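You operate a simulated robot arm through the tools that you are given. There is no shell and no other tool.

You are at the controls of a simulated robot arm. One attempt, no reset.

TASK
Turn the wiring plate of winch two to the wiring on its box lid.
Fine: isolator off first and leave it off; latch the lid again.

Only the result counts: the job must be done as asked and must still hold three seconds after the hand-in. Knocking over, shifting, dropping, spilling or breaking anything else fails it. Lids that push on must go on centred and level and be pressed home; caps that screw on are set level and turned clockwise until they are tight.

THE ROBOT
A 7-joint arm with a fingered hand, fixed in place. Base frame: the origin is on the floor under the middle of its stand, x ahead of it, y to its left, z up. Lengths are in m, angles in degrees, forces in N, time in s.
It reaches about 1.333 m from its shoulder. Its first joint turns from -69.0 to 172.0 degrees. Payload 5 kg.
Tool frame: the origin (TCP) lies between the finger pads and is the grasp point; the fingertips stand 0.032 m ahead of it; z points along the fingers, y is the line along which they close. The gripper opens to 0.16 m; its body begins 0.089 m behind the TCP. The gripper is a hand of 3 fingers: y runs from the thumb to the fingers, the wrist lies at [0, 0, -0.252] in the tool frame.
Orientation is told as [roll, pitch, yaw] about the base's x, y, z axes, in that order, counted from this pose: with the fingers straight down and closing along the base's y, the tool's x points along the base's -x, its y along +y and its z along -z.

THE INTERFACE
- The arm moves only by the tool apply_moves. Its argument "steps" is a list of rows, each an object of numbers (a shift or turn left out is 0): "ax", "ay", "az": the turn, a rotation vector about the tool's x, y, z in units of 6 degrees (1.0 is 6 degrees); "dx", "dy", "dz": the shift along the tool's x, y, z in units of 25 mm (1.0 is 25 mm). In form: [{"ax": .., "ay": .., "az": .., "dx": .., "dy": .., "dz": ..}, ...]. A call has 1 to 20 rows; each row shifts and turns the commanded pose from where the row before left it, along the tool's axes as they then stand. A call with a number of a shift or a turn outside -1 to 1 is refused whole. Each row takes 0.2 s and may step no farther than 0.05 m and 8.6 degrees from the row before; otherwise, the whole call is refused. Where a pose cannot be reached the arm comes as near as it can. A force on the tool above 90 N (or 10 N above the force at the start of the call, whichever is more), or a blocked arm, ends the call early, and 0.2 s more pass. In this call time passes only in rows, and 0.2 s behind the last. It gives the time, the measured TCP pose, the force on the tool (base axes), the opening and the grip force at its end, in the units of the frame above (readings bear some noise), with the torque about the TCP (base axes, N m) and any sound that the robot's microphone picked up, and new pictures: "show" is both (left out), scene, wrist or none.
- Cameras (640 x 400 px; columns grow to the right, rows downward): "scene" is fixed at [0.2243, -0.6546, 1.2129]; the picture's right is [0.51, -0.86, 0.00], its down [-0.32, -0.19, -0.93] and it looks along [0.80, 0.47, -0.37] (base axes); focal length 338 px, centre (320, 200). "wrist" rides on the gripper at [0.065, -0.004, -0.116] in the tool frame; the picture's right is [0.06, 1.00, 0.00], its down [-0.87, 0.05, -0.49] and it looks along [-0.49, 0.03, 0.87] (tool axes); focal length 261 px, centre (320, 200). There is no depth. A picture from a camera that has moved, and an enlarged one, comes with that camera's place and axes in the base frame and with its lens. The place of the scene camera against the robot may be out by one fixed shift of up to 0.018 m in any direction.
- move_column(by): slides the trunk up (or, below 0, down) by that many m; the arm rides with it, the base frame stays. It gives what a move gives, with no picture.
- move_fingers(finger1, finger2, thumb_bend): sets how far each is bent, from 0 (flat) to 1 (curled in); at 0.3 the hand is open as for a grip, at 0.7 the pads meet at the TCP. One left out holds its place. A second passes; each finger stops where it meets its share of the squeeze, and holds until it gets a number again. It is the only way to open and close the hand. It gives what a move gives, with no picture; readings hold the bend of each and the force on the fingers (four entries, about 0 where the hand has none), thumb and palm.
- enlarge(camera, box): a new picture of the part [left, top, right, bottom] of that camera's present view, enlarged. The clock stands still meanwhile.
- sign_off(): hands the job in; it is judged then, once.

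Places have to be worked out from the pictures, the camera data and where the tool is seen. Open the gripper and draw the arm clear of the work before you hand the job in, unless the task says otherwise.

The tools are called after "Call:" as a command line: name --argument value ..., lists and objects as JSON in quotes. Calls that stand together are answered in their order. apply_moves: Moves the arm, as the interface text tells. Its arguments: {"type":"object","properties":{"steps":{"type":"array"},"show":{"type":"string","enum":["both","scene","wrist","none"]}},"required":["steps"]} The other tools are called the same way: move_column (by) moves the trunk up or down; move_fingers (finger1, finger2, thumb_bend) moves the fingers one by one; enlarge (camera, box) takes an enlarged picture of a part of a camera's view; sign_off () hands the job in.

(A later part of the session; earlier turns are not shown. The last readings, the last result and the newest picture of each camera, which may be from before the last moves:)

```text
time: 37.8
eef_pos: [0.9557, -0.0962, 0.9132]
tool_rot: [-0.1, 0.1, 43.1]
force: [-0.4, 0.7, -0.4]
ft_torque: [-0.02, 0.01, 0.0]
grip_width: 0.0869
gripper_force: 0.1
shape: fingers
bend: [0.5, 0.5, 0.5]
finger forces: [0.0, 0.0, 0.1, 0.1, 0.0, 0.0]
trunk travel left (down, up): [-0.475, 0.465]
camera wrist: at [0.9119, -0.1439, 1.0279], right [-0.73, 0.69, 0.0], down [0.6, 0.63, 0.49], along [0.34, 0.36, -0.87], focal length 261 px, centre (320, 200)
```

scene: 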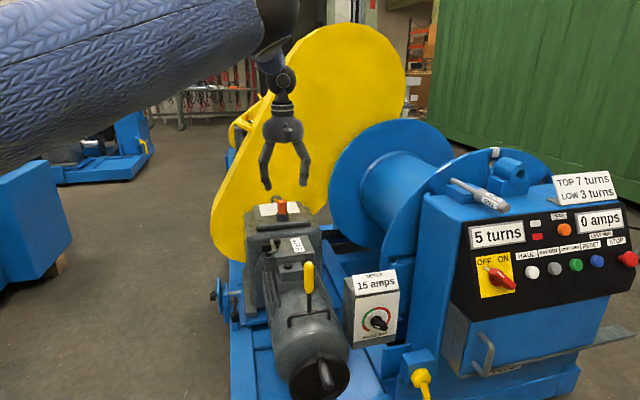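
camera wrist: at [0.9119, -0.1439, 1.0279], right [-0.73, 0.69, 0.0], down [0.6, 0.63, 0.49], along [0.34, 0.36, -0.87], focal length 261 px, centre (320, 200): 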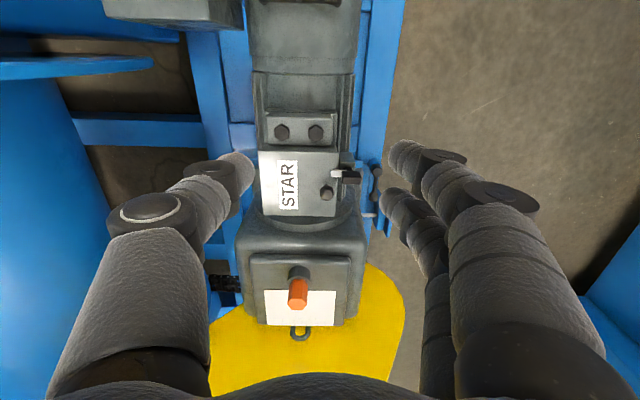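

A good top view of the terminal box. I enlarge lid, knob and latch.

Call:
enlarge --camera "wrist" --box '[240, 100, 400, 240]'

Call:
enlarge --camera "scene" --box '[230, 190, 340, 300]'

```text
2.86 times, centred on (320, 170) of wrist
camera zoom: at [0.9119, -0.1439, 1.0279], right [-0.73, 0.69, 0.0], down [0.6, 0.63, 0.49], along [0.34, 0.36, -0.87], focal length 745 px, centre (320, 286)
```

zoom: 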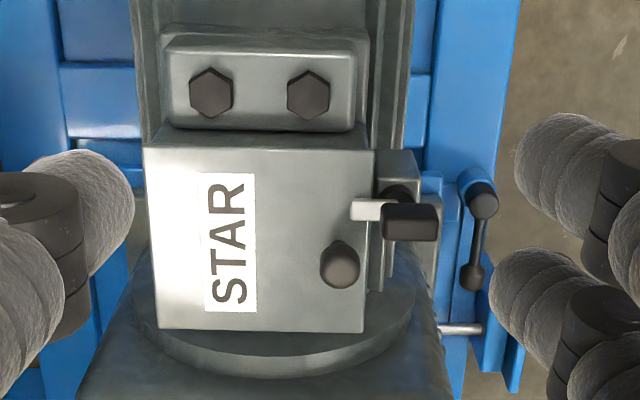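

```text
3.64 times, centred on (285, 245) of scene
camera zoom: at [0.2243, -0.6546, 1.2129], right [0.51, -0.86, 0.0], down [-0.32, -0.19, -0.93], along [0.8, 0.47, -0.37], focal length 1228 px, centre (447, 36)
```

zoom: 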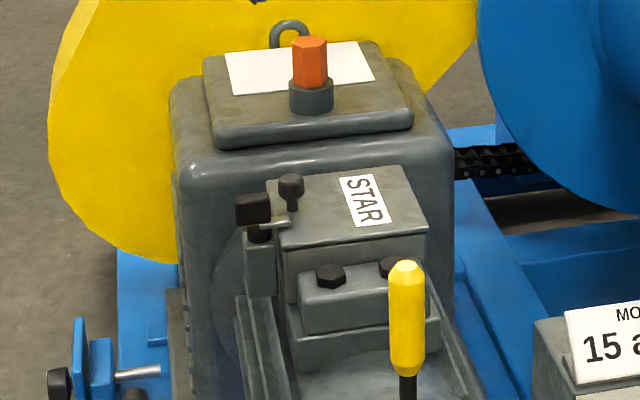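

The lid is about 0.13 × 0.14 m at z ≈ 0.592, its knob at (1.05, 0.02, 0.61), and a swing latch with a black block at (1.00, 0.03, 0.615) holds a silver tongue over the lid edge. I come closer to examine the latch.

Call:
apply_moves --steps '[{"dx": -0.207, "dy": 0.323, "dz": 0.9}, {"dx": -0.207, "dy": 0.323, "dz": 0.9}, {"dx": -0.207, "dy": 0.323, "dz": 0.9}, {"dx": -0.207, "dy": 0.323, "dz": 0.9}, {"dx": -0.207, "dy": 0.323, "dz": 0.9}, {"dx": -0.207, "dy": 0.323, "dz": 0.9}, {"dx": -0.207, "dy": 0.323, "dz": 0.9}]' --show "both"

Call:
enlarge --camera "wrist" --box '[200, 80, 420, 280]'

```text
time: 39.4
eef_pos: [0.9432, -0.0295, 0.7537]
tool_rot: [0.0, -0.1, 43.1]
force: [0.6, 0.3, 0.2]
ft_torque: [0.05, -0.02, -0.02]
grip_width: 0.0869
gripper_force: 0.0
shape: fingers
bend: [0.5, 0.5, 0.5]
finger forces: [0.0, 0.1, 0.1, 0.0, 0.1, 0.0]
trunk travel left (down, up): [-0.475, 0.465]
camera wrist: at [0.8992, -0.0771, 0.8686], right [-0.73, 0.69, 0.0], down [0.6, 0.63, 0.49], along [0.34, 0.36, -0.87], focal length 261 px, centre (320, 200)
```

scene: 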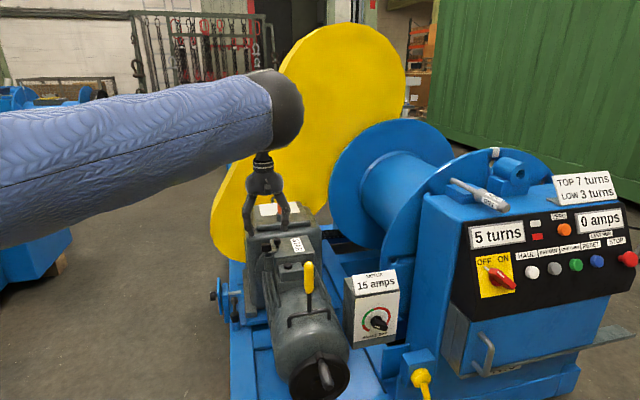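
wrist: 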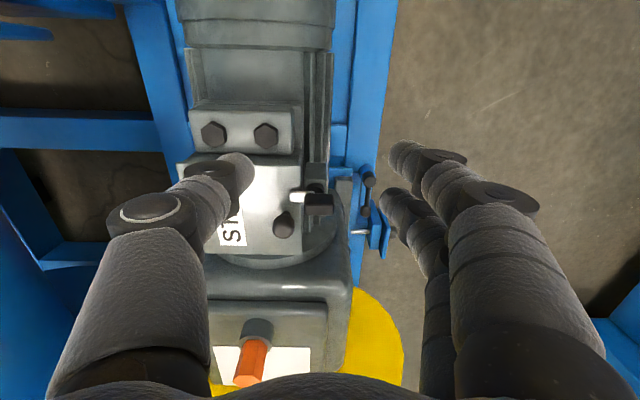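

```text
2.00 times, centred on (310, 180) of wrist
camera zoom: at [0.8992, -0.0771, 0.8686], right [-0.73, 0.69, 0.0], down [0.6, 0.63, 0.49], along [0.34, 0.36, -0.87], focal length 521 px, centre (340, 240)
```

zoom: 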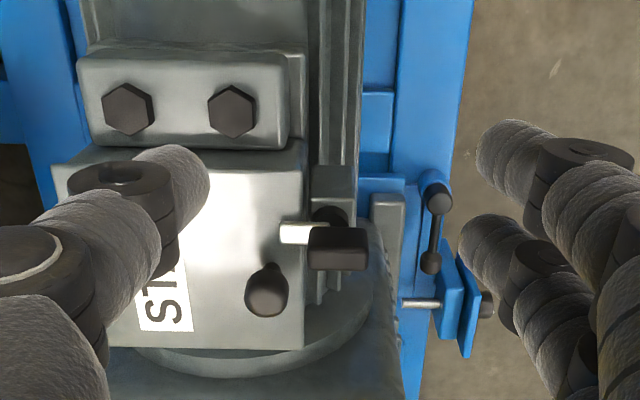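

I zoom further into the latch for its exact shape.

Call:
enlarge --camera "wrist" --box '[270, 130, 370, 230]'

Call:
enlarge --camera "scene" --box '[240, 210, 320, 290]'

```text
4.00 times, centred on (320, 180) of wrist
camera zoom: at [0.8992, -0.0771, 0.8686], right [-0.73, 0.69, 0.0], down [0.6, 0.63, 0.49], along [0.34, 0.36, -0.87], focal length 1043 px, centre (320, 280)
```

zoom: 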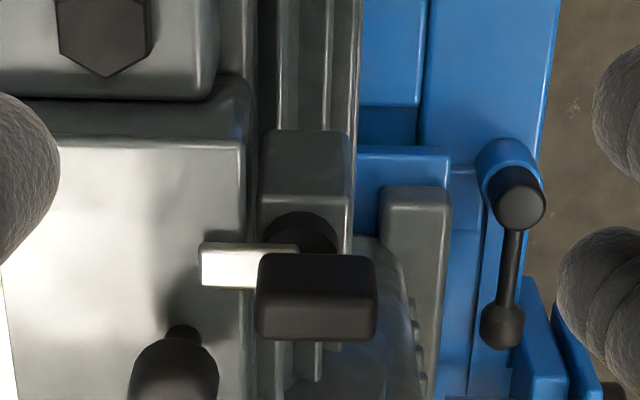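

```text
5.00 times, centred on (280, 250) of scene
camera zoom: at [0.2243, -0.6546, 1.2129], right [0.51, -0.86, 0.0], down [-0.32, -0.19, -0.93], along [0.8, 0.47, -0.37], focal length 1688 px, centre (520, -50)
```

zoom: 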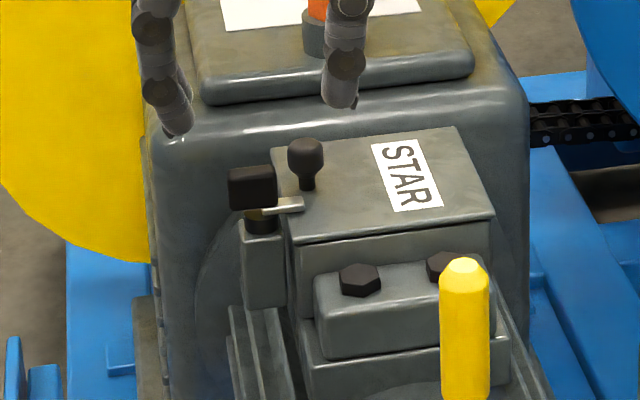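

I judge the latch pivot at about (1.004, 0.026), block ≈ 33 × 17 × 20 mm at z ≈ 0.617. I move over it and turn the hand to yaw -45° so the fingers close along the motor axis on the block's narrow sides.

Call:
apply_moves --steps '[{"dx": -0.82, "dy": 0.075}, {"dx": -0.82, "dy": 0.075}, {"dx": -0.82, "dy": 0.075}, {"dx": -0.82, "dy": 0.075}, {"az": 0.978}, {"az": 0.978}, {"az": 0.978}, {"az": 0.978}, {"az": 0.978}, {"az": 0.978}, {"az": 0.978}, {"az": 0.978}, {"az": 0.978}, {"az": 0.978}, {"az": 0.978}, {"az": 0.978}, {"az": 0.978}, {"az": 0.978}, {"az": 0.978}]' --show "both"

Call:
enlarge --camera "wrist" --box '[240, 60, 400, 220]'

```text
time: 43.4
eef_pos: [0.9973, 0.0325, 0.7548]
tool_rot: [0.0, 0.1, -45.1]
force: [0.4, 0.0, 0.6]
ft_torque: [0.02, 0.02, -0.01]
grip_width: 0.0866
gripper_force: 0.1
shape: fingers
bend: [0.5, 0.5, 0.5]
finger forces: [0.1, 0.1, 0.0, 0.1, 0.0, 0.0]
trunk travel left (down, up): [-0.475, 0.465]
camera wrist: at [0.9492, 0.0752, 0.8703], right [0.66, 0.75, 0.0], down [0.65, -0.58, 0.49], along [0.37, -0.33, -0.87], focal length 261 px, centre (320, 200)
```

scene: 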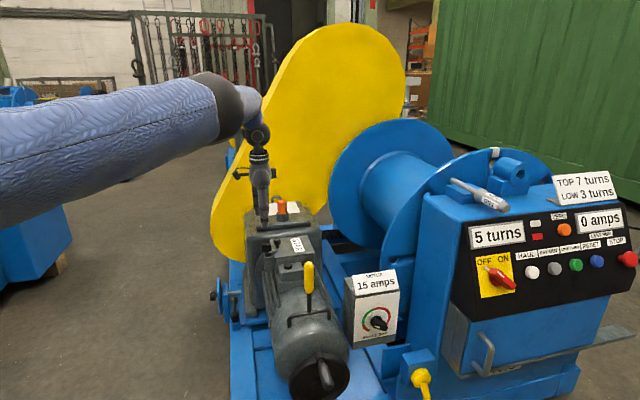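
wrist: 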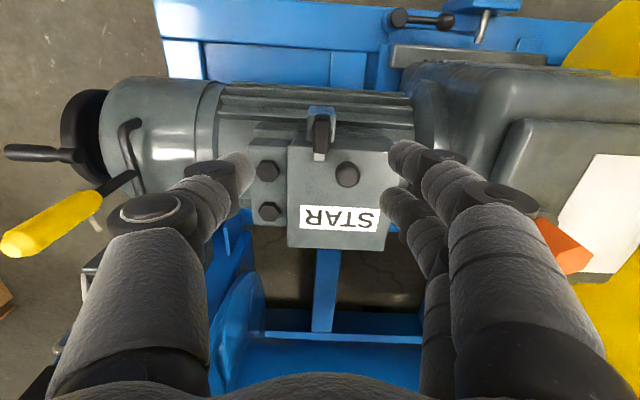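

```text
2.50 times, centred on (320, 140) of wrist
camera zoom: at [0.9492, 0.0752, 0.8703], right [0.66, 0.75, 0.0], down [0.65, -0.58, 0.49], along [0.37, -0.33, -0.87], focal length 652 px, centre (320, 350)
```

zoom: 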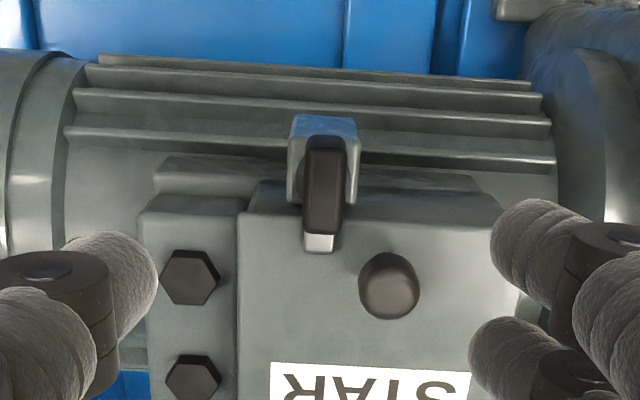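

The view is square (winch yaw 45°), the block lies just 2 mm off the tool axis. I correct by 2 mm and descend to z ≈ 0.665 for a check.

Call:
apply_moves --steps '[{"dy": 0.075, "dz": 0.6}, {"dz": 0.75}, {"dz": 0.75}, {"dz": 0.75}, {"dz": 0.75}]' --show "both"

Call:
enlarge --camera "wrist" --box '[220, 80, 420, 260]'

```text
time: 44.6
eef_pos: [0.9982, 0.0343, 0.6647]
tool_rot: [-0.1, -0.1, -45.1]
force: [0.4, -0.4, -0.4]
ft_torque: [-0.01, -0.02, 0.0]
grip_width: 0.087
gripper_force: 0.1
shape: fingers
bend: [0.5, 0.5, 0.5]
finger forces: [0.0, 0.0, 0.0, 0.0, 0.0, 0.0]
trunk travel left (down, up): [-0.475, 0.465]
camera wrist: at [0.9503, 0.0773, 0.7793], right [0.66, 0.75, 0.0], down [0.65, -0.58, 0.49], along [0.37, -0.33, -0.87], focal length 261 px, centre (320, 200)
```

scene: 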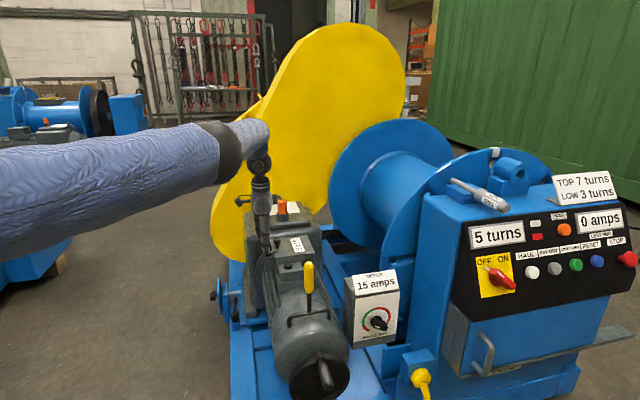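
wrist: 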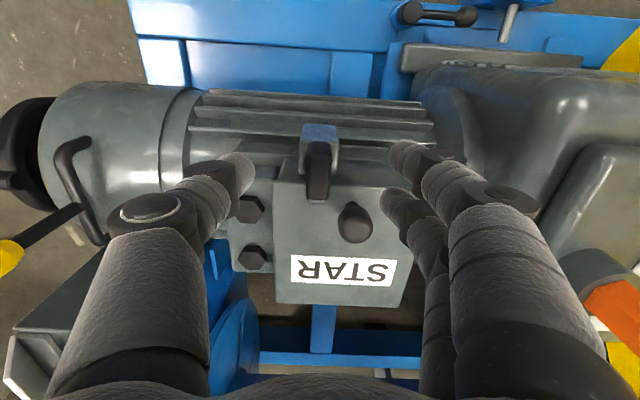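

```text
2.22 times, centred on (320, 170) of wrist
camera zoom: at [0.9503, 0.0773, 0.7793], right [0.66, 0.75, 0.0], down [0.65, -0.58, 0.49], along [0.37, -0.33, -0.87], focal length 579 px, centre (320, 267)
```

zoom: 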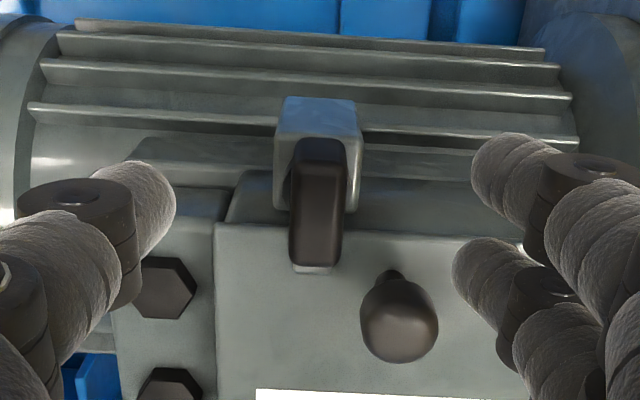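

The block is centred between thumb and fingers, and the knob will clear the inner finger by about 8 mm. I descend to z ≈ 0.631 and close on the block.

Call:
apply_moves --steps '[{"dz": 0.7}, {"dz": 0.66}]' --show "none"

Call:
move_fingers --finger1 0.62 --finger2 0.62 --thumb_bend 0.62

Call:
enlarge --camera "wrist" --box '[220, 80, 420, 280]'

```text
time: 45.2
eef_pos: [0.9991, 0.0343, 0.6316]
tool_rot: [0.0, 0.1, -45.0]
force: [0.7, 0.3, 1.0]
ft_torque: [-0.03, 0.01, -0.04]
grip_width: 0.0868
gripper_force: 0.1
shape: fingers
bend: [0.5, 0.5, 0.5]
finger forces: [0.0, 0.0, 0.0, 0.0, 0.0, 0.0]
trunk travel left (down, up): [-0.475, 0.465]
```

```text
time: 46.2
eef_pos: [0.9996, 0.0332, 0.6305]
tool_rot: [0.0, -0.1, -45.1]
force: [0.0, -0.8, -0.6]
ft_torque: [-0.01, 0.03, -0.02]
grip_width: 0.0405
gripper_force: 0.0
shape: fingers
bend: [0.62, 0.62, 0.62]
finger forces: [0.0, 0.0, 0.1, 0.0, 0.0, 0.0]
trunk travel left (down, up): [-0.475, 0.465]
```

```text
2.00 times, centred on (320, 180) of wrist
camera zoom: at [0.9507, 0.0767, 0.7468], right [0.66, 0.75, 0.0], down [0.65, -0.58, 0.49], along [0.37, -0.33, -0.87], focal length 521 px, centre (320, 240)
```

zoom: 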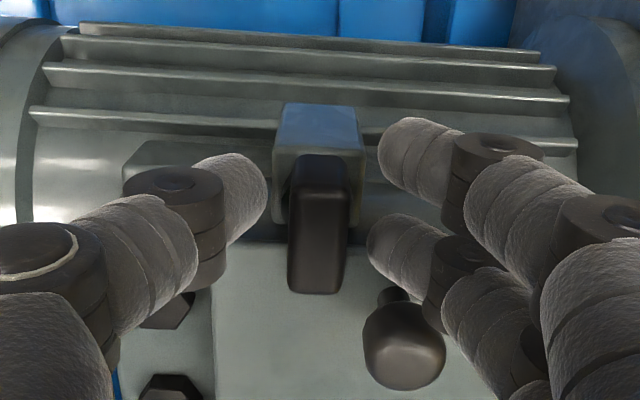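

The fingers clear the knob. I close the rest of the way.

Call:
move_fingers --finger1 0.73 --finger2 0.73 --thumb_bend 0.73

Call:
enlarge --camera "wrist" --box '[220, 80, 420, 280]'

```text
time: 47.2
eef_pos: [0.9985, 0.0352, 0.6307]
tool_rot: [-0.1, 0.0, -44.9]
force: [-0.5, 1.6, -7.6]
ft_torque: [0.01, 0.05, -0.01]
grip_width: 0.0216
gripper_force: 11.3
shape: fingers
bend: [0.7, 0.7, 0.69]
finger forces: [6.2, 6.1, 0.1, 0.1, 12.0, 0.0]
trunk travel left (down, up): [-0.475, 0.465]
```

```text
2.00 times, centred on (320, 180) of wrist
camera zoom: at [0.9509, 0.0768, 0.7459], right [0.66, 0.75, 0.0], down [0.65, -0.58, 0.49], along [0.37, -0.33, -0.87], focal length 521 px, centre (320, 240)
```

zoom: 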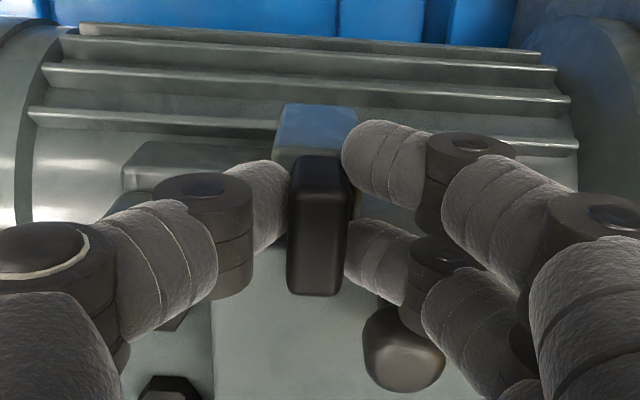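

Gripped at 11 N. I try turning the latch counter-clockwise (seen from above) about its pivot by a small amount, watching torque for a stop.

Call:
apply_moves --steps '[{"az": -0.6, "dy": -0.023}, {"az": -0.6, "dy": -0.023}, {"az": -0.6, "dy": -0.023}]' --show "wrist"

Call:
enlarge --camera "wrist" --box '[220, 80, 420, 280]'

```text
time: 48.0
eef_pos: [0.9977, 0.034, 0.631]
tool_rot: [0.0, 0.0, -34.1]
force: [0.2, 6.9, -5.0]
ft_torque: [0.17, -0.03, -0.16]
grip_width: 0.0229
gripper_force: 11.9
shape: fingers
bend: [0.7, 0.71, 0.69]
finger forces: [7.4, 5.8, 0.0, 0.1, 10.0, 0.0]
trunk travel left (down, up): [-0.475, 0.465]
camera wrist: at [0.9424, 0.066, 0.7459], right [0.51, 0.86, 0.0], down [0.75, -0.44, 0.49], along [0.42, -0.25, -0.87], focal length 261 px, centre (320, 200)
```

wrist: 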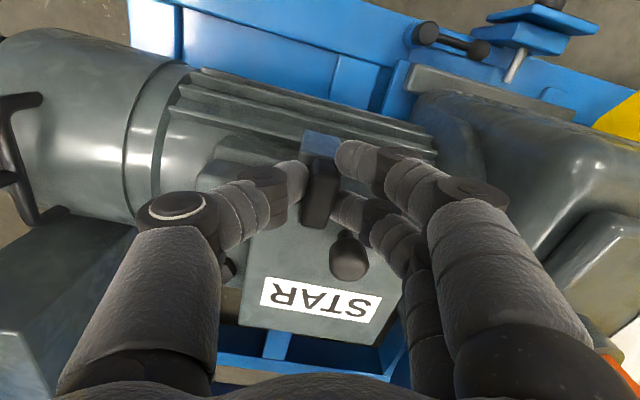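

```text
2.00 times, centred on (320, 180) of wrist
camera zoom: at [0.9424, 0.066, 0.7459], right [0.51, 0.86, 0.0], down [0.75, -0.44, 0.49], along [0.42, -0.25, -0.87], focal length 521 px, centre (320, 240)
```

zoom: 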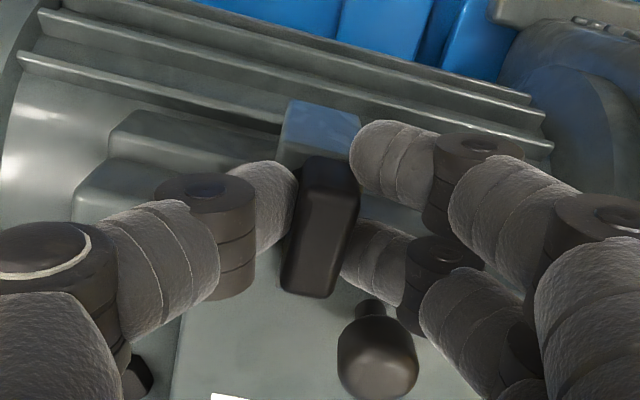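

The hand turned 11° but the block did not follow, so counter-clockwise is against the stop. I go back and test clockwise by a few degrees.

Call:
apply_moves --steps '[{"az": 0.6, "dy": 0.023}, {"az": 0.6, "dy": 0.023}, {"az": 0.6, "dy": 0.023}, {"az": 0.6, "dy": 0.023}, {"az": 0.6, "dy": 0.023}, {"az": 0.6, "dy": 0.023}]' --show "wrist"

Call:
enlarge --camera "wrist" --box '[220, 80, 420, 280]'

```text
time: 49.4
eef_pos: [1.0007, 0.0359, 0.6306]
tool_rot: [-0.1, -0.1, -55.9]
force: [-1.0, 9.7, -6.0]
ft_torque: [0.17, 0.06, 0.07]
grip_width: 0.0217
gripper_force: 13.6
shape: fingers
bend: [0.7, 0.71, 0.69]
finger forces: [8.6, 7.7, 0.1, 0.0, 10.2, 0.1]
trunk travel left (down, up): [-0.475, 0.465]
camera wrist: at [0.9607, 0.0862, 0.7459], right [0.79, 0.61, 0.0], down [0.53, -0.69, 0.49], along [0.3, -0.39, -0.87], focal length 261 px, centre (320, 200)
```

wrist: 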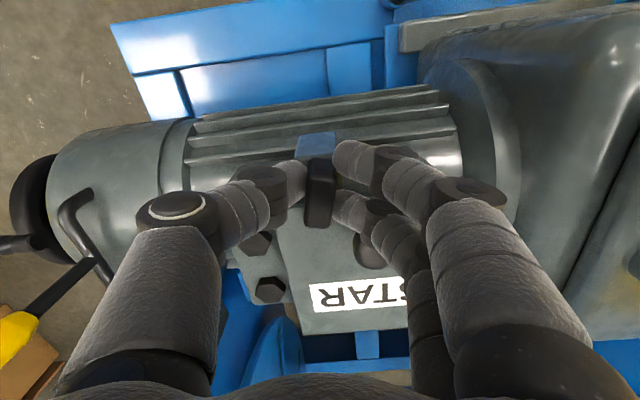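

```text
2.00 times, centred on (320, 180) of wrist
camera zoom: at [0.9607, 0.0862, 0.7459], right [0.79, 0.61, 0.0], down [0.53, -0.69, 0.49], along [0.3, -0.39, -0.87], focal length 521 px, centre (320, 240)
```

zoom: 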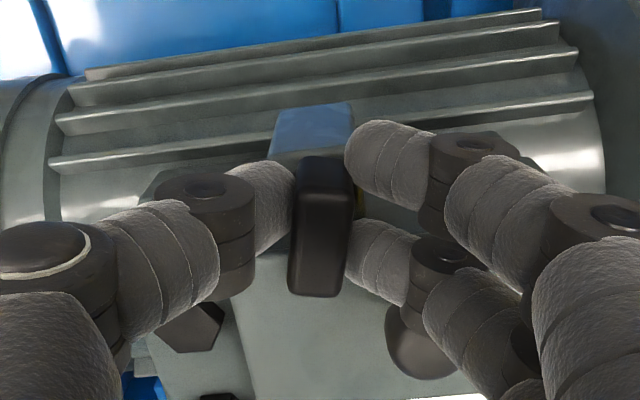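

Clockwise works: the block followed. But the inner finger would run into the lid knob if I kept this grip, so I'll release, square up again, and push the block round with the thumb from the near side.

Call:
move_fingers --finger1 0.6 --finger2 0.6 --thumb_bend 0.6

Call:
apply_moves --steps '[{"az": -0.6, "dy": -0.023}, {"az": -0.6, "dy": -0.023}, {"az": -0.6, "dy": -0.023}, {"dx": 0.24, "dz": -0.24}]' --show "wrist"

Call:
enlarge --camera "wrist" --box '[220, 80, 420, 280]'

```text
time: 50.4
eef_pos: [0.9995, 0.0347, 0.631]
tool_rot: [-0.1, 0.1, -55.8]
force: [-0.3, 0.0, 1.7]
ft_torque: [0.0, -0.09, 0.03]
grip_width: 0.0468
gripper_force: 1.5
shape: fingers
bend: [0.6, 0.61, 0.6]
finger forces: [0.0, 1.9, 0.0, 0.0, 0.1, 0.0]
trunk travel left (down, up): [-0.475, 0.465]
```

```text
time: 51.4
eef_pos: [0.9947, 0.0355, 0.6381]
tool_rot: [0.1, 0.0, -45.0]
force: [-0.3, 0.0, -0.5]
ft_torque: [0.06, -0.01, 0.0]
grip_width: 0.0466
gripper_force: 0.0
shape: fingers
bend: [0.6, 0.6, 0.6]
finger forces: [0.1, 0.0, 0.0, 0.1, 0.1, 0.0]
trunk travel left (down, up): [-0.475, 0.465]
camera wrist: at [0.9456, 0.0794, 0.7525], right [0.66, 0.75, 0.0], down [0.65, -0.58, 0.49], along [0.37, -0.33, -0.87], focal length 261 px, centre (320, 200)
```

wrist: 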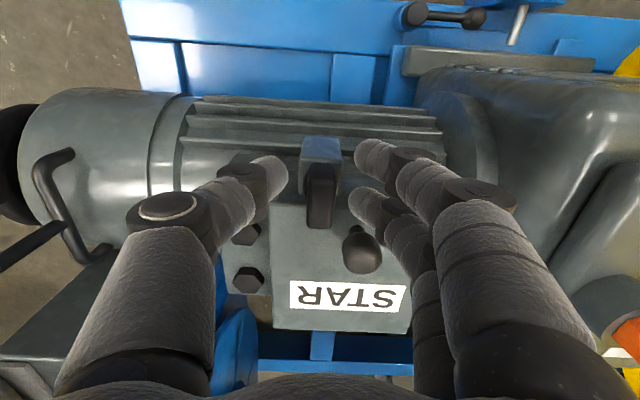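

```text
2.00 times, centred on (320, 180) of wrist
camera zoom: at [0.9456, 0.0794, 0.7525], right [0.66, 0.75, 0.0], down [0.65, -0.58, 0.49], along [0.37, -0.33, -0.87], focal length 521 px, centre (320, 240)
```

zoom: 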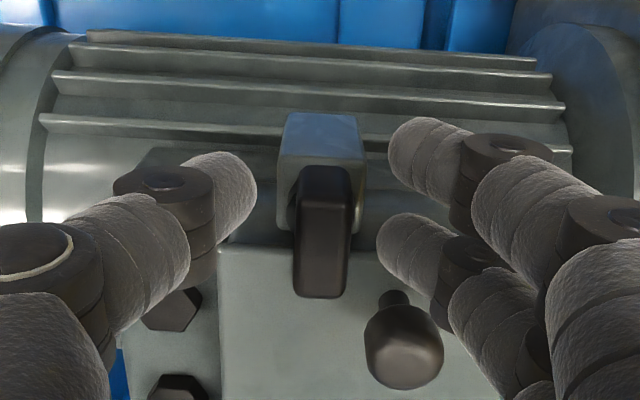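

The latch is back at its closed angle, thumb on the near side at the block's outer half. I open the two fingers and bring the thumb up against the block.

Call:
move_fingers --finger1 0.4 --finger2 0.4 --thumb_bend 0.68

Call:
enlarge --camera "wrist" --box '[220, 80, 420, 280]'

```text
time: 52.4
eef_pos: [0.9948, 0.0365, 0.6373]
tool_rot: [0.0, 0.0, -44.9]
force: [-0.6, -2.4, -0.7]
ft_torque: [0.02, 0.01, 0.0]
grip_width: 0.0739
gripper_force: 0.1
shape: fingers
bend: [0.4, 0.4, 0.67]
finger forces: [0.0, 0.0, 0.0, 0.0, 1.3, 0.0]
trunk travel left (down, up): [-0.475, 0.465]
```

```text
2.00 times, centred on (320, 180) of wrist
camera zoom: at [0.9455, 0.0796, 0.7519], right [0.66, 0.75, 0.0], down [0.65, -0.58, 0.49], along [0.37, -0.33, -0.87], focal length 521 px, centre (320, 240)
```

zoom: 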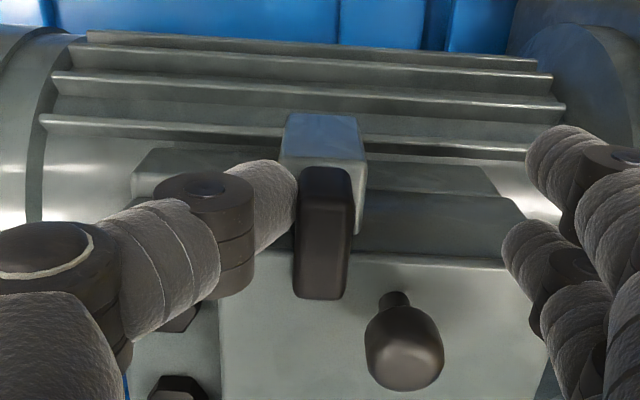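

The thumb touches the block's outer half. I push it along the arc around the pivot, first to about 45°.

Call:
apply_moves --steps '[{"dx": 0.15, "dy": 0.2}, {"dx": 0.14, "dy": 0.228}, {"dx": 0.076, "dy": 0.256}]' --show "wrist"

Call:
enlarge --camera "wrist" --box '[220, 80, 420, 280]'

```text
time: 53.2
eef_pos: [0.9996, 0.0584, 0.6359]
tool_rot: [0.0, 0.1, -45.0]
force: [-1.3, 0.4, -0.5]
ft_torque: [0.01, 0.03, -0.02]
grip_width: 0.074
gripper_force: 0.7
shape: fingers
bend: [0.4, 0.4, 0.67]
finger forces: [0.0, 0.0, 0.0, 0.0, 1.8, 0.0]
trunk travel left (down, up): [-0.475, 0.465]
camera wrist: at [0.9506, 0.1006, 0.752], right [0.66, 0.75, 0.0], down [0.65, -0.58, 0.49], along [0.37, -0.33, -0.87], focal length 261 px, centre (320, 200)
```

wrist: 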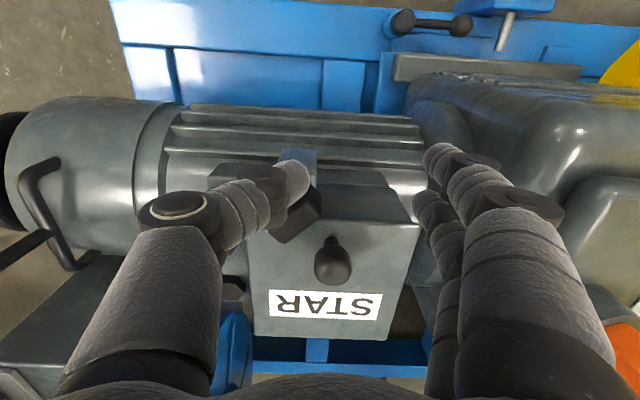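

```text
2.00 times, centred on (320, 180) of wrist
camera zoom: at [0.9506, 0.1006, 0.752], right [0.66, 0.75, 0.0], down [0.65, -0.58, 0.49], along [0.37, -0.33, -0.87], focal length 521 px, centre (320, 240)
```

zoom: 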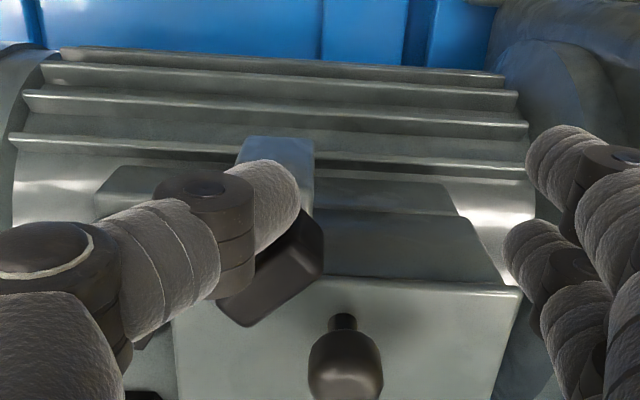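

The block turns nicely (about 45° now). I continue along the arc to 90°.

Call:
apply_moves --steps '[{"dx": 0.008, "dy": 0.268}, {"dx": -0.06, "dy": 0.26}, {"dx": -0.128, "dy": 0.236}]' --show "wrist"

Call:
enlarge --camera "wrist" --box '[220, 80, 420, 280]'

```text
time: 54.0
eef_pos: [1.0157, 0.066, 0.6369]
tool_rot: [0.0, 0.0, -44.9]
force: [-0.7, 1.0, 0.7]
ft_torque: [0.01, 0.0, -0.01]
grip_width: 0.0727
gripper_force: 0.1
shape: fingers
bend: [0.4, 0.4, 0.68]
finger forces: [0.0, 0.0, 0.1, 0.1, 0.1, 0.0]
trunk travel left (down, up): [-0.475, 0.465]
camera wrist: at [0.9681, 0.1092, 0.7522], right [0.66, 0.75, 0.0], down [0.65, -0.58, 0.49], along [0.37, -0.33, -0.87], focal length 261 px, centre (320, 200)
```

wrist: 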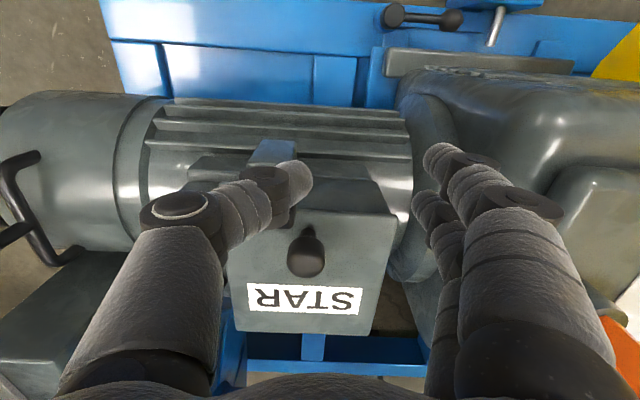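

```text
2.00 times, centred on (320, 180) of wrist
camera zoom: at [0.9681, 0.1092, 0.7522], right [0.66, 0.75, 0.0], down [0.65, -0.58, 0.49], along [0.37, -0.33, -0.87], focal length 521 px, centre (320, 240)
```

zoom: 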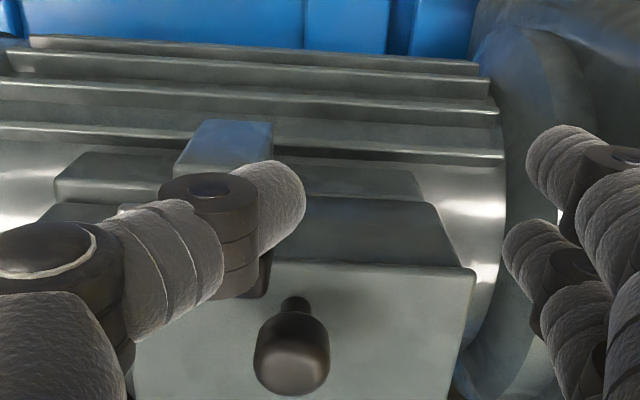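

The thumb no longer presses anything; the block hides behind it. I lift straight up to see where the latch stands.

Call:
apply_moves --steps '[{"dz": -0.8}, {"dz": -0.8}, {"dz": -0.8}, {"dz": -0.8}]' --show "both"

Call:
enlarge --camera "wrist" --box '[220, 80, 420, 280]'

```text
time: 55.0
eef_pos: [1.0177, 0.0676, 0.7188]
tool_rot: [0.0, -0.1, -45.0]
force: [-0.5, -0.4, 0.7]
ft_torque: [0.02, -0.03, 0.03]
grip_width: 0.0728
gripper_force: 0.0
shape: fingers
bend: [0.4, 0.4, 0.68]
finger forces: [0.1, 0.1, 0.1, 0.0, 0.0, 0.1]
trunk travel left (down, up): [-0.475, 0.465]
camera wrist: at [0.9682, 0.1105, 0.8344], right [0.66, 0.75, 0.0], down [0.65, -0.58, 0.49], along [0.37, -0.33, -0.87], focal length 261 px, centre (320, 200)
```

scene: 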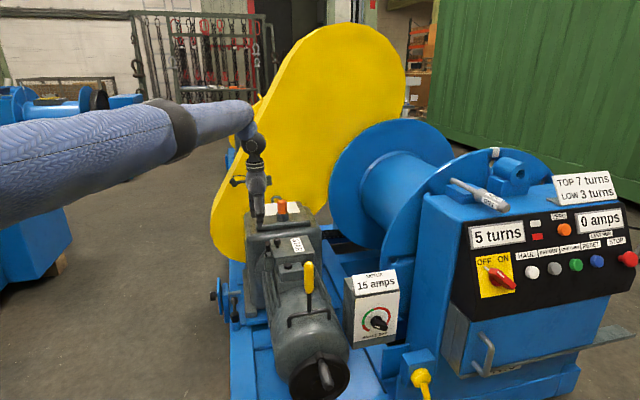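
wrist: 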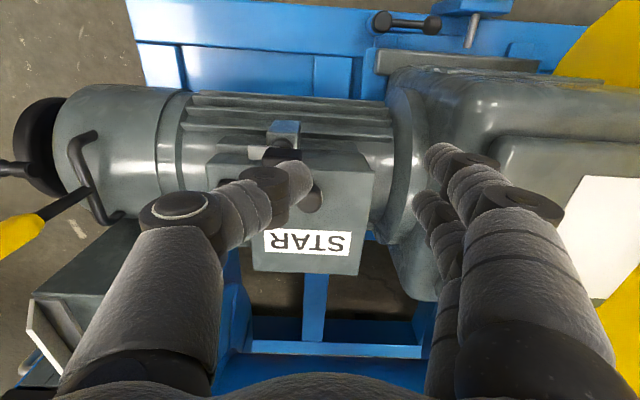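

```text
2.00 times, centred on (320, 180) of wrist
camera zoom: at [0.9682, 0.1105, 0.8344], right [0.66, 0.75, 0.0], down [0.65, -0.58, 0.49], along [0.37, -0.33, -0.87], focal length 521 px, centre (320, 240)
```

zoom: 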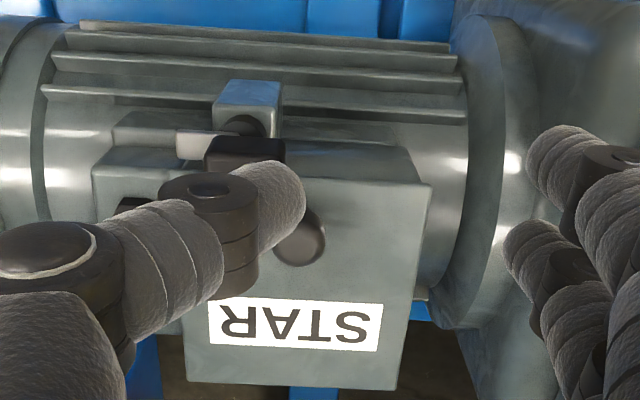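

The latch now lies parallel to the lid edge with its tongue clear of the lid, and it stays put. Next I grip the lid knob (≈ (1.054, 0.021, 0.613)): open the hand to a medium width and move above it.

Call:
move_fingers --finger1 0.5 --finger2 0.5 --thumb_bend 0.5

Call:
apply_moves --steps '[{"dx": -0.78, "dy": -0.1}, {"dx": -0.78, "dy": -0.1}, {"dx": -0.78, "dy": -0.09}]' --show "wrist"

Call:
enlarge --camera "wrist" --box '[220, 80, 420, 280]'

```text
time: 56.0
eef_pos: [1.0165, 0.068, 0.7193]
tool_rot: [-0.1, 0.0, -45.0]
force: [-0.3, 0.0, -0.6]
ft_torque: [-0.01, -0.04, -0.02]
grip_width: 0.0874
gripper_force: 0.2
shape: fingers
bend: [0.5, 0.5, 0.5]
finger forces: [0.1, 0.0, 0.1, 0.0, 0.1, 0.1]
trunk travel left (down, up): [-0.475, 0.465]
```

```text
time: 56.8
eef_pos: [1.0527, 0.0208, 0.7193]
tool_rot: [0.0, 0.0, -45.0]
force: [-0.2, 0.8, 0.8]
ft_torque: [-0.01, 0.0, -0.02]
grip_width: 0.0877
gripper_force: 0.2
shape: fingers
bend: [0.5, 0.5, 0.5]
finger forces: [0.0, 0.0, 0.1, 0.1, 0.0, 0.0]
trunk travel left (down, up): [-0.475, 0.465]
camera wrist: at [1.0047, 0.0639, 0.8343], right [0.66, 0.75, 0.0], down [0.65, -0.58, 0.49], along [0.37, -0.33, -0.87], focal length 261 px, centre (320, 200)
```

wrist: 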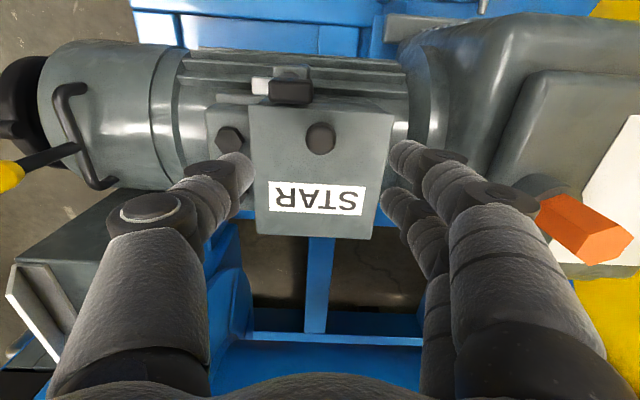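

```text
2.00 times, centred on (320, 180) of wrist
camera zoom: at [1.0047, 0.0639, 0.8343], right [0.66, 0.75, 0.0], down [0.65, -0.58, 0.49], along [0.37, -0.33, -0.87], focal length 521 px, centre (320, 240)
```

zoom: 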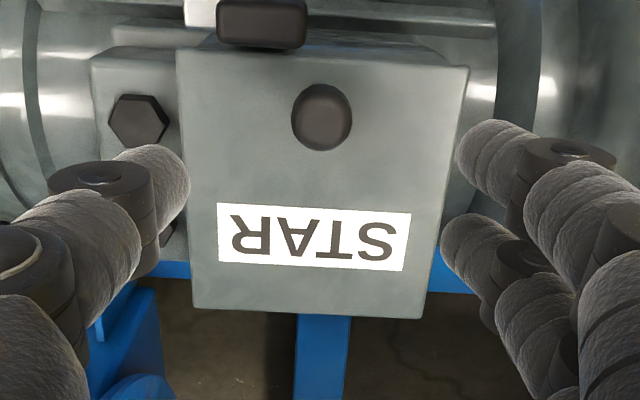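

The knob is right on the tool axis. I descend so that the pads surround it, tips a few mm above the lid.

Call:
apply_moves --steps '[{"dz": 0.9}, {"dz": 0.9}, {"dz": 0.9}, {"dz": 0.9}]' --show "none"

Call:
move_fingers --finger1 0.74 --finger2 0.74 --thumb_bend 0.72

Call:
enlarge --camera "wrist" --box '[220, 80, 420, 280]'

```text
time: 57.8
eef_pos: [1.0494, 0.0191, 0.6333]
tool_rot: [0.2, -0.3, -45.0]
force: [0.5, 1.4, 19.9]
ft_torque: [-0.76, 0.81, -0.08]
grip_width: 0.0871
gripper_force: 10.1
shape: fingers
bend: [0.5, 0.5, 0.5]
finger forces: [0.0, 0.0, 0.0, 0.0, 20.3, 0.0]
trunk travel left (down, up): [-0.475, 0.465]
```

```text
time: 58.8
eef_pos: [1.0495, 0.0203, 0.6272]
tool_rot: [0.0, 0.0, -45.0]
force: [4.0, 2.2, 2.1]
ft_torque: [-0.14, 0.05, -0.04]
grip_width: 0.0241
gripper_force: 16.7
shape: fingers
bend: [0.7, 0.7, 0.69]
finger forces: [7.7, 8.8, 0.0, 0.0, 16.7, 0.0]
trunk travel left (down, up): [-0.475, 0.465]
```

```text
2.00 times, centred on (320, 180) of wrist
camera zoom: at [1.0011, 0.0632, 0.743], right [0.66, 0.75, 0.0], down [0.65, -0.58, 0.49], along [0.37, -0.33, -0.87], focal length 521 px, centre (320, 240)
```

zoom: 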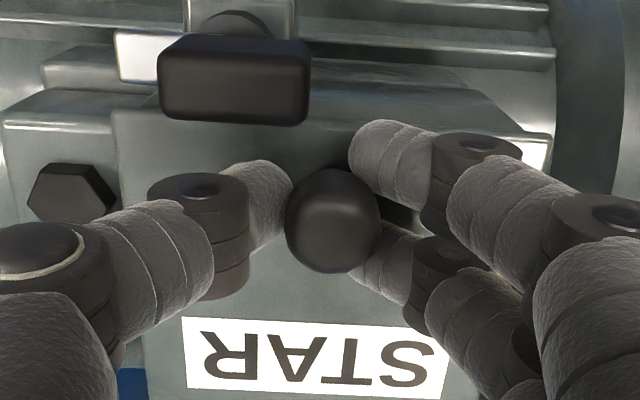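

Knob held at 17 N (the thumb briefly touched something on the way down, now clear). I lift the lid along an arc about the hinge on the far (label) side, first 20°, tilting the hand along.

Call:
apply_moves --steps '[{"dx": -0.153, "dz": -0.416, "ay": 0.5}, {"dx": -0.167, "dz": -0.41, "ay": 0.5}, {"dx": -0.181, "dz": -0.407, "ay": 0.5}, {"dx": -0.195, "dz": -0.4, "ay": 0.5}]' --show "both"

Call:
enlarge --camera "wrist" --box '[180, 40, 460, 280]'

Call:
enlarge --camera "scene" --box '[230, 180, 350, 300]'

```text
time: 59.8
eef_pos: [1.0222, 0.0271, 0.6776]
tool_rot: [-0.1, 12.1, -44.9]
force: [0.2, 0.3, -0.1]
ft_torque: [0.0, 0.0, 0.04]
grip_width: 0.0059
gripper_force: 0.1
shape: fingers
bend: [0.72, 0.72, 0.72]
finger forces: [0.0, 0.0, 0.0, 0.1, 0.1, 0.0]
out of reach, approached as far as the arm can: row 1, 3, 4
trunk travel left (down, up): [-0.475, 0.465]
camera wrist: at [0.9915, 0.0519, 0.8022], right [0.66, 0.75, 0.01], down [0.71, -0.64, 0.3], along [0.23, -0.19, -0.95], focal length 261 px, centre (320, 200)
```

scene: 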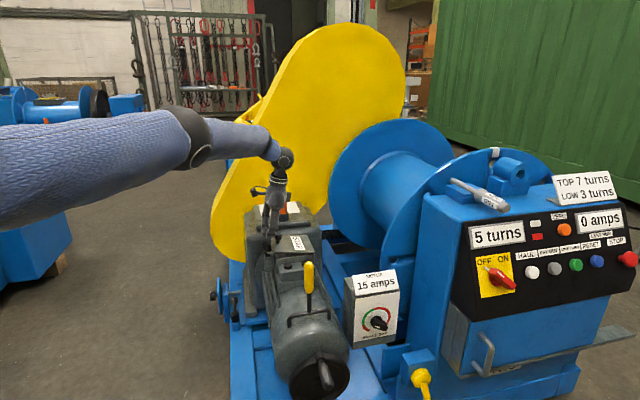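
wrist: 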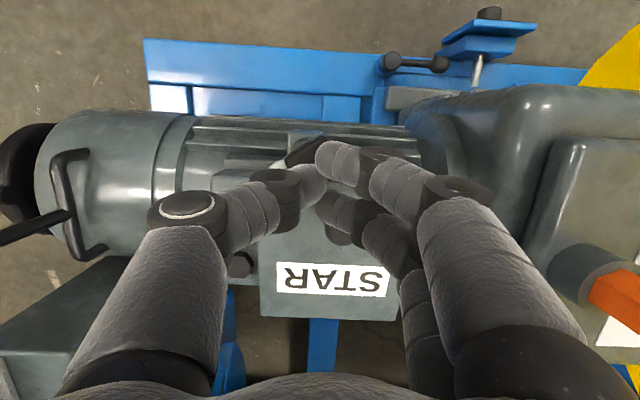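

```text
1.67 times, centred on (320, 160) of wrist
camera zoom: at [0.9915, 0.0519, 0.8022], right [0.66, 0.75, 0.01], down [0.71, -0.64, 0.3], along [0.23, -0.19, -0.95], focal length 434 px, centre (320, 267)
```

zoom: 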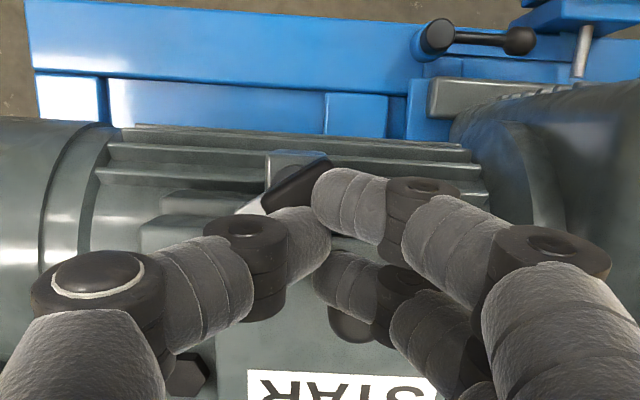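

```text
3.33 times, centred on (290, 240) of scene
camera zoom: at [0.2243, -0.6546, 1.2129], right [0.51, -0.86, 0.0], down [-0.32, -0.19, -0.93], along [0.8, 0.47, -0.37], focal length 1126 px, centre (420, 67)
```

zoom: 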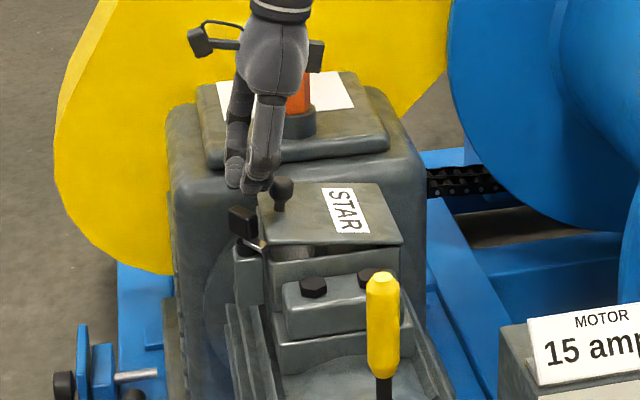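

The arm could not follow (out of reach) and the grip slipped off. I look closely at the state of lid and latch.

Call:
enlarge --camera "scene" --box '[250, 210, 320, 280]'

Call:
enlarge --camera "wrist" --box '[220, 110, 420, 330]'

```text
5.71 times, centred on (285, 245) of scene
camera zoom: at [0.2243, -0.6546, 1.2129], right [0.51, -0.86, 0.0], down [-0.32, -0.19, -0.93], along [0.8, 0.47, -0.37], focal length 1929 px, centre (520, -57)
```

zoom: 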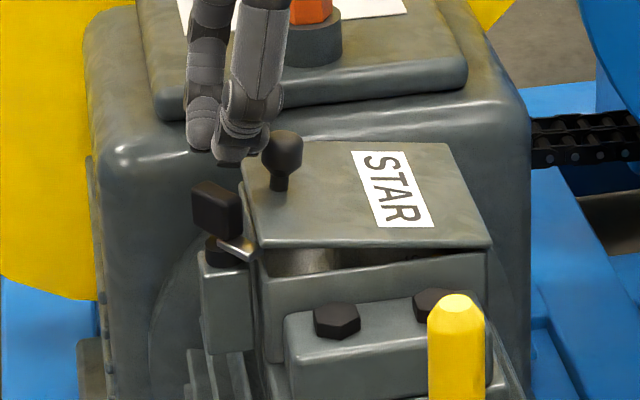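

```text
1.82 times, centred on (320, 220) of wrist
camera zoom: at [0.9915, 0.0519, 0.8022], right [0.66, 0.75, 0.01], down [0.71, -0.64, 0.3], along [0.23, -0.19, -0.95], focal length 474 px, centre (320, 164)
```

zoom: 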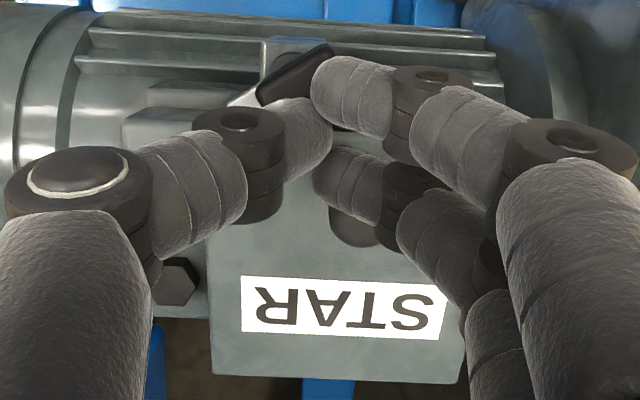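

The lid is now ajar by about 9° (hinge on the label side confirmed) and the latch block got nudged to about 45°, its tongue perhaps propping the lid. The arm cannot reach past here upright, so I'll lift clear, then come in low and horizontal from the latch side and raise the lid from beneath its free edge.

Call:
apply_moves --steps '[{"dx": 0.2, "dz": -0.95}, {"dx": 0.2, "dz": -0.95}, {"dx": 0.2, "dz": -0.95}, {"dx": 0.2, "dz": -0.95}, {"ay": -1.0}, {"ay": -1.0}, {"dx": 0.9}, {"dx": 0.9}, {"dx": 0.9}, {"dx": 0.9}]' --show "both"

Call:
enlarge --camera "scene" --box '[250, 210, 320, 280]'

Call:
enlarge --camera "wrist" --box '[220, 130, 420, 330]'

```text
time: 62.0
eef_pos: [0.9585, 0.0905, 0.7758]
tool_rot: [0.0, -0.1, -45.2]
force: [0.3, -0.8, 0.1]
ft_torque: [-0.03, 0.01, 0.0]
grip_width: 0.0058
gripper_force: 0.0
shape: fingers
bend: [0.72, 0.72, 0.72]
finger forces: [0.0, 0.1, 0.0, 0.0, 0.1, 0.1]
trunk travel left (down, up): [-0.475, 0.465]
camera wrist: at [0.9099, 0.1337, 0.8899], right [0.66, 0.75, 0.0], down [0.65, -0.58, 0.49], along [0.37, -0.33, -0.87], focal length 261 px, centre (320, 200)
```

scene: 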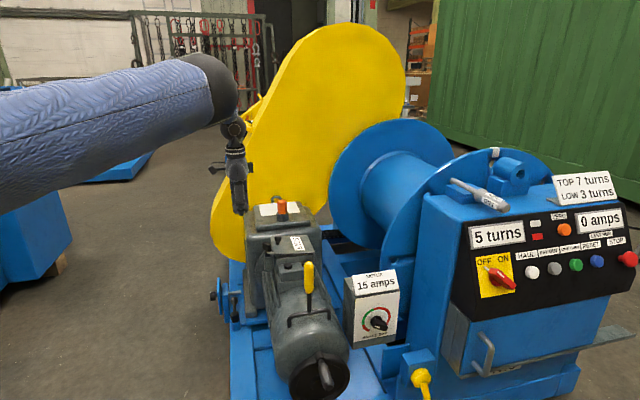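
wrist: 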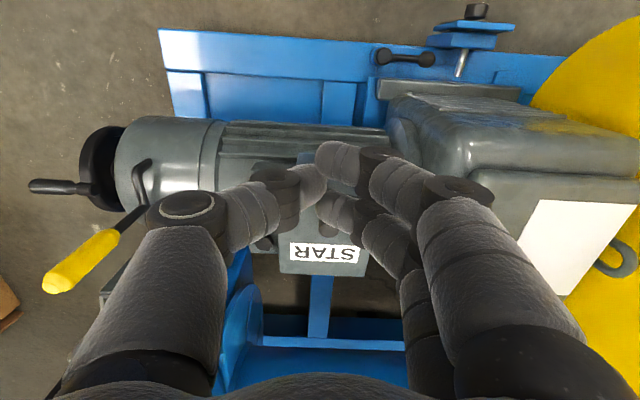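

```text
5.71 times, centred on (285, 245) of scene
camera zoom: at [0.2243, -0.6546, 1.2129], right [0.51, -0.86, 0.0], down [-0.32, -0.19, -0.93], along [0.8, 0.47, -0.37], focal length 1929 px, centre (520, -57)
```

zoom: 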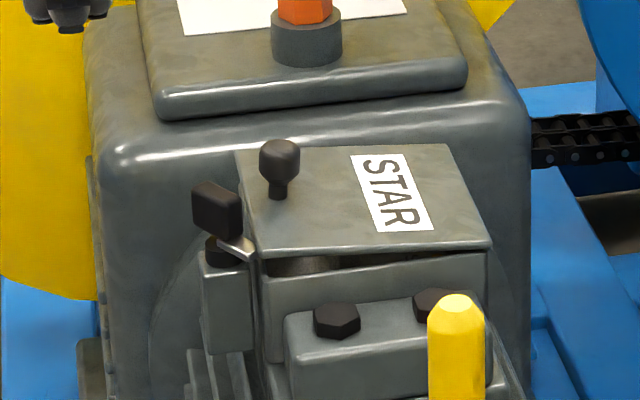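

```text
2.00 times, centred on (320, 230) of wrist
camera zoom: at [0.9099, 0.1337, 0.8899], right [0.66, 0.75, 0.0], down [0.65, -0.58, 0.49], along [0.37, -0.33, -0.87], focal length 521 px, centre (320, 140)
```

zoom: 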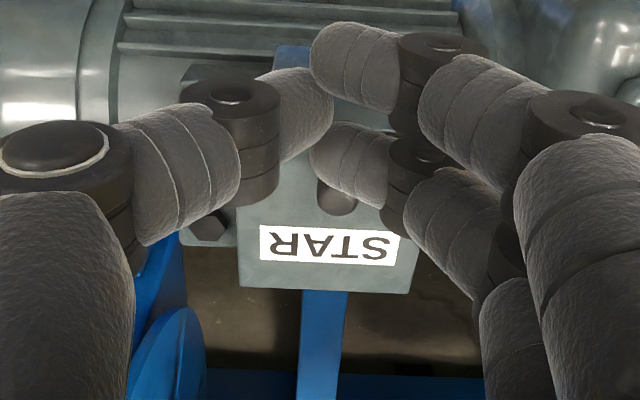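

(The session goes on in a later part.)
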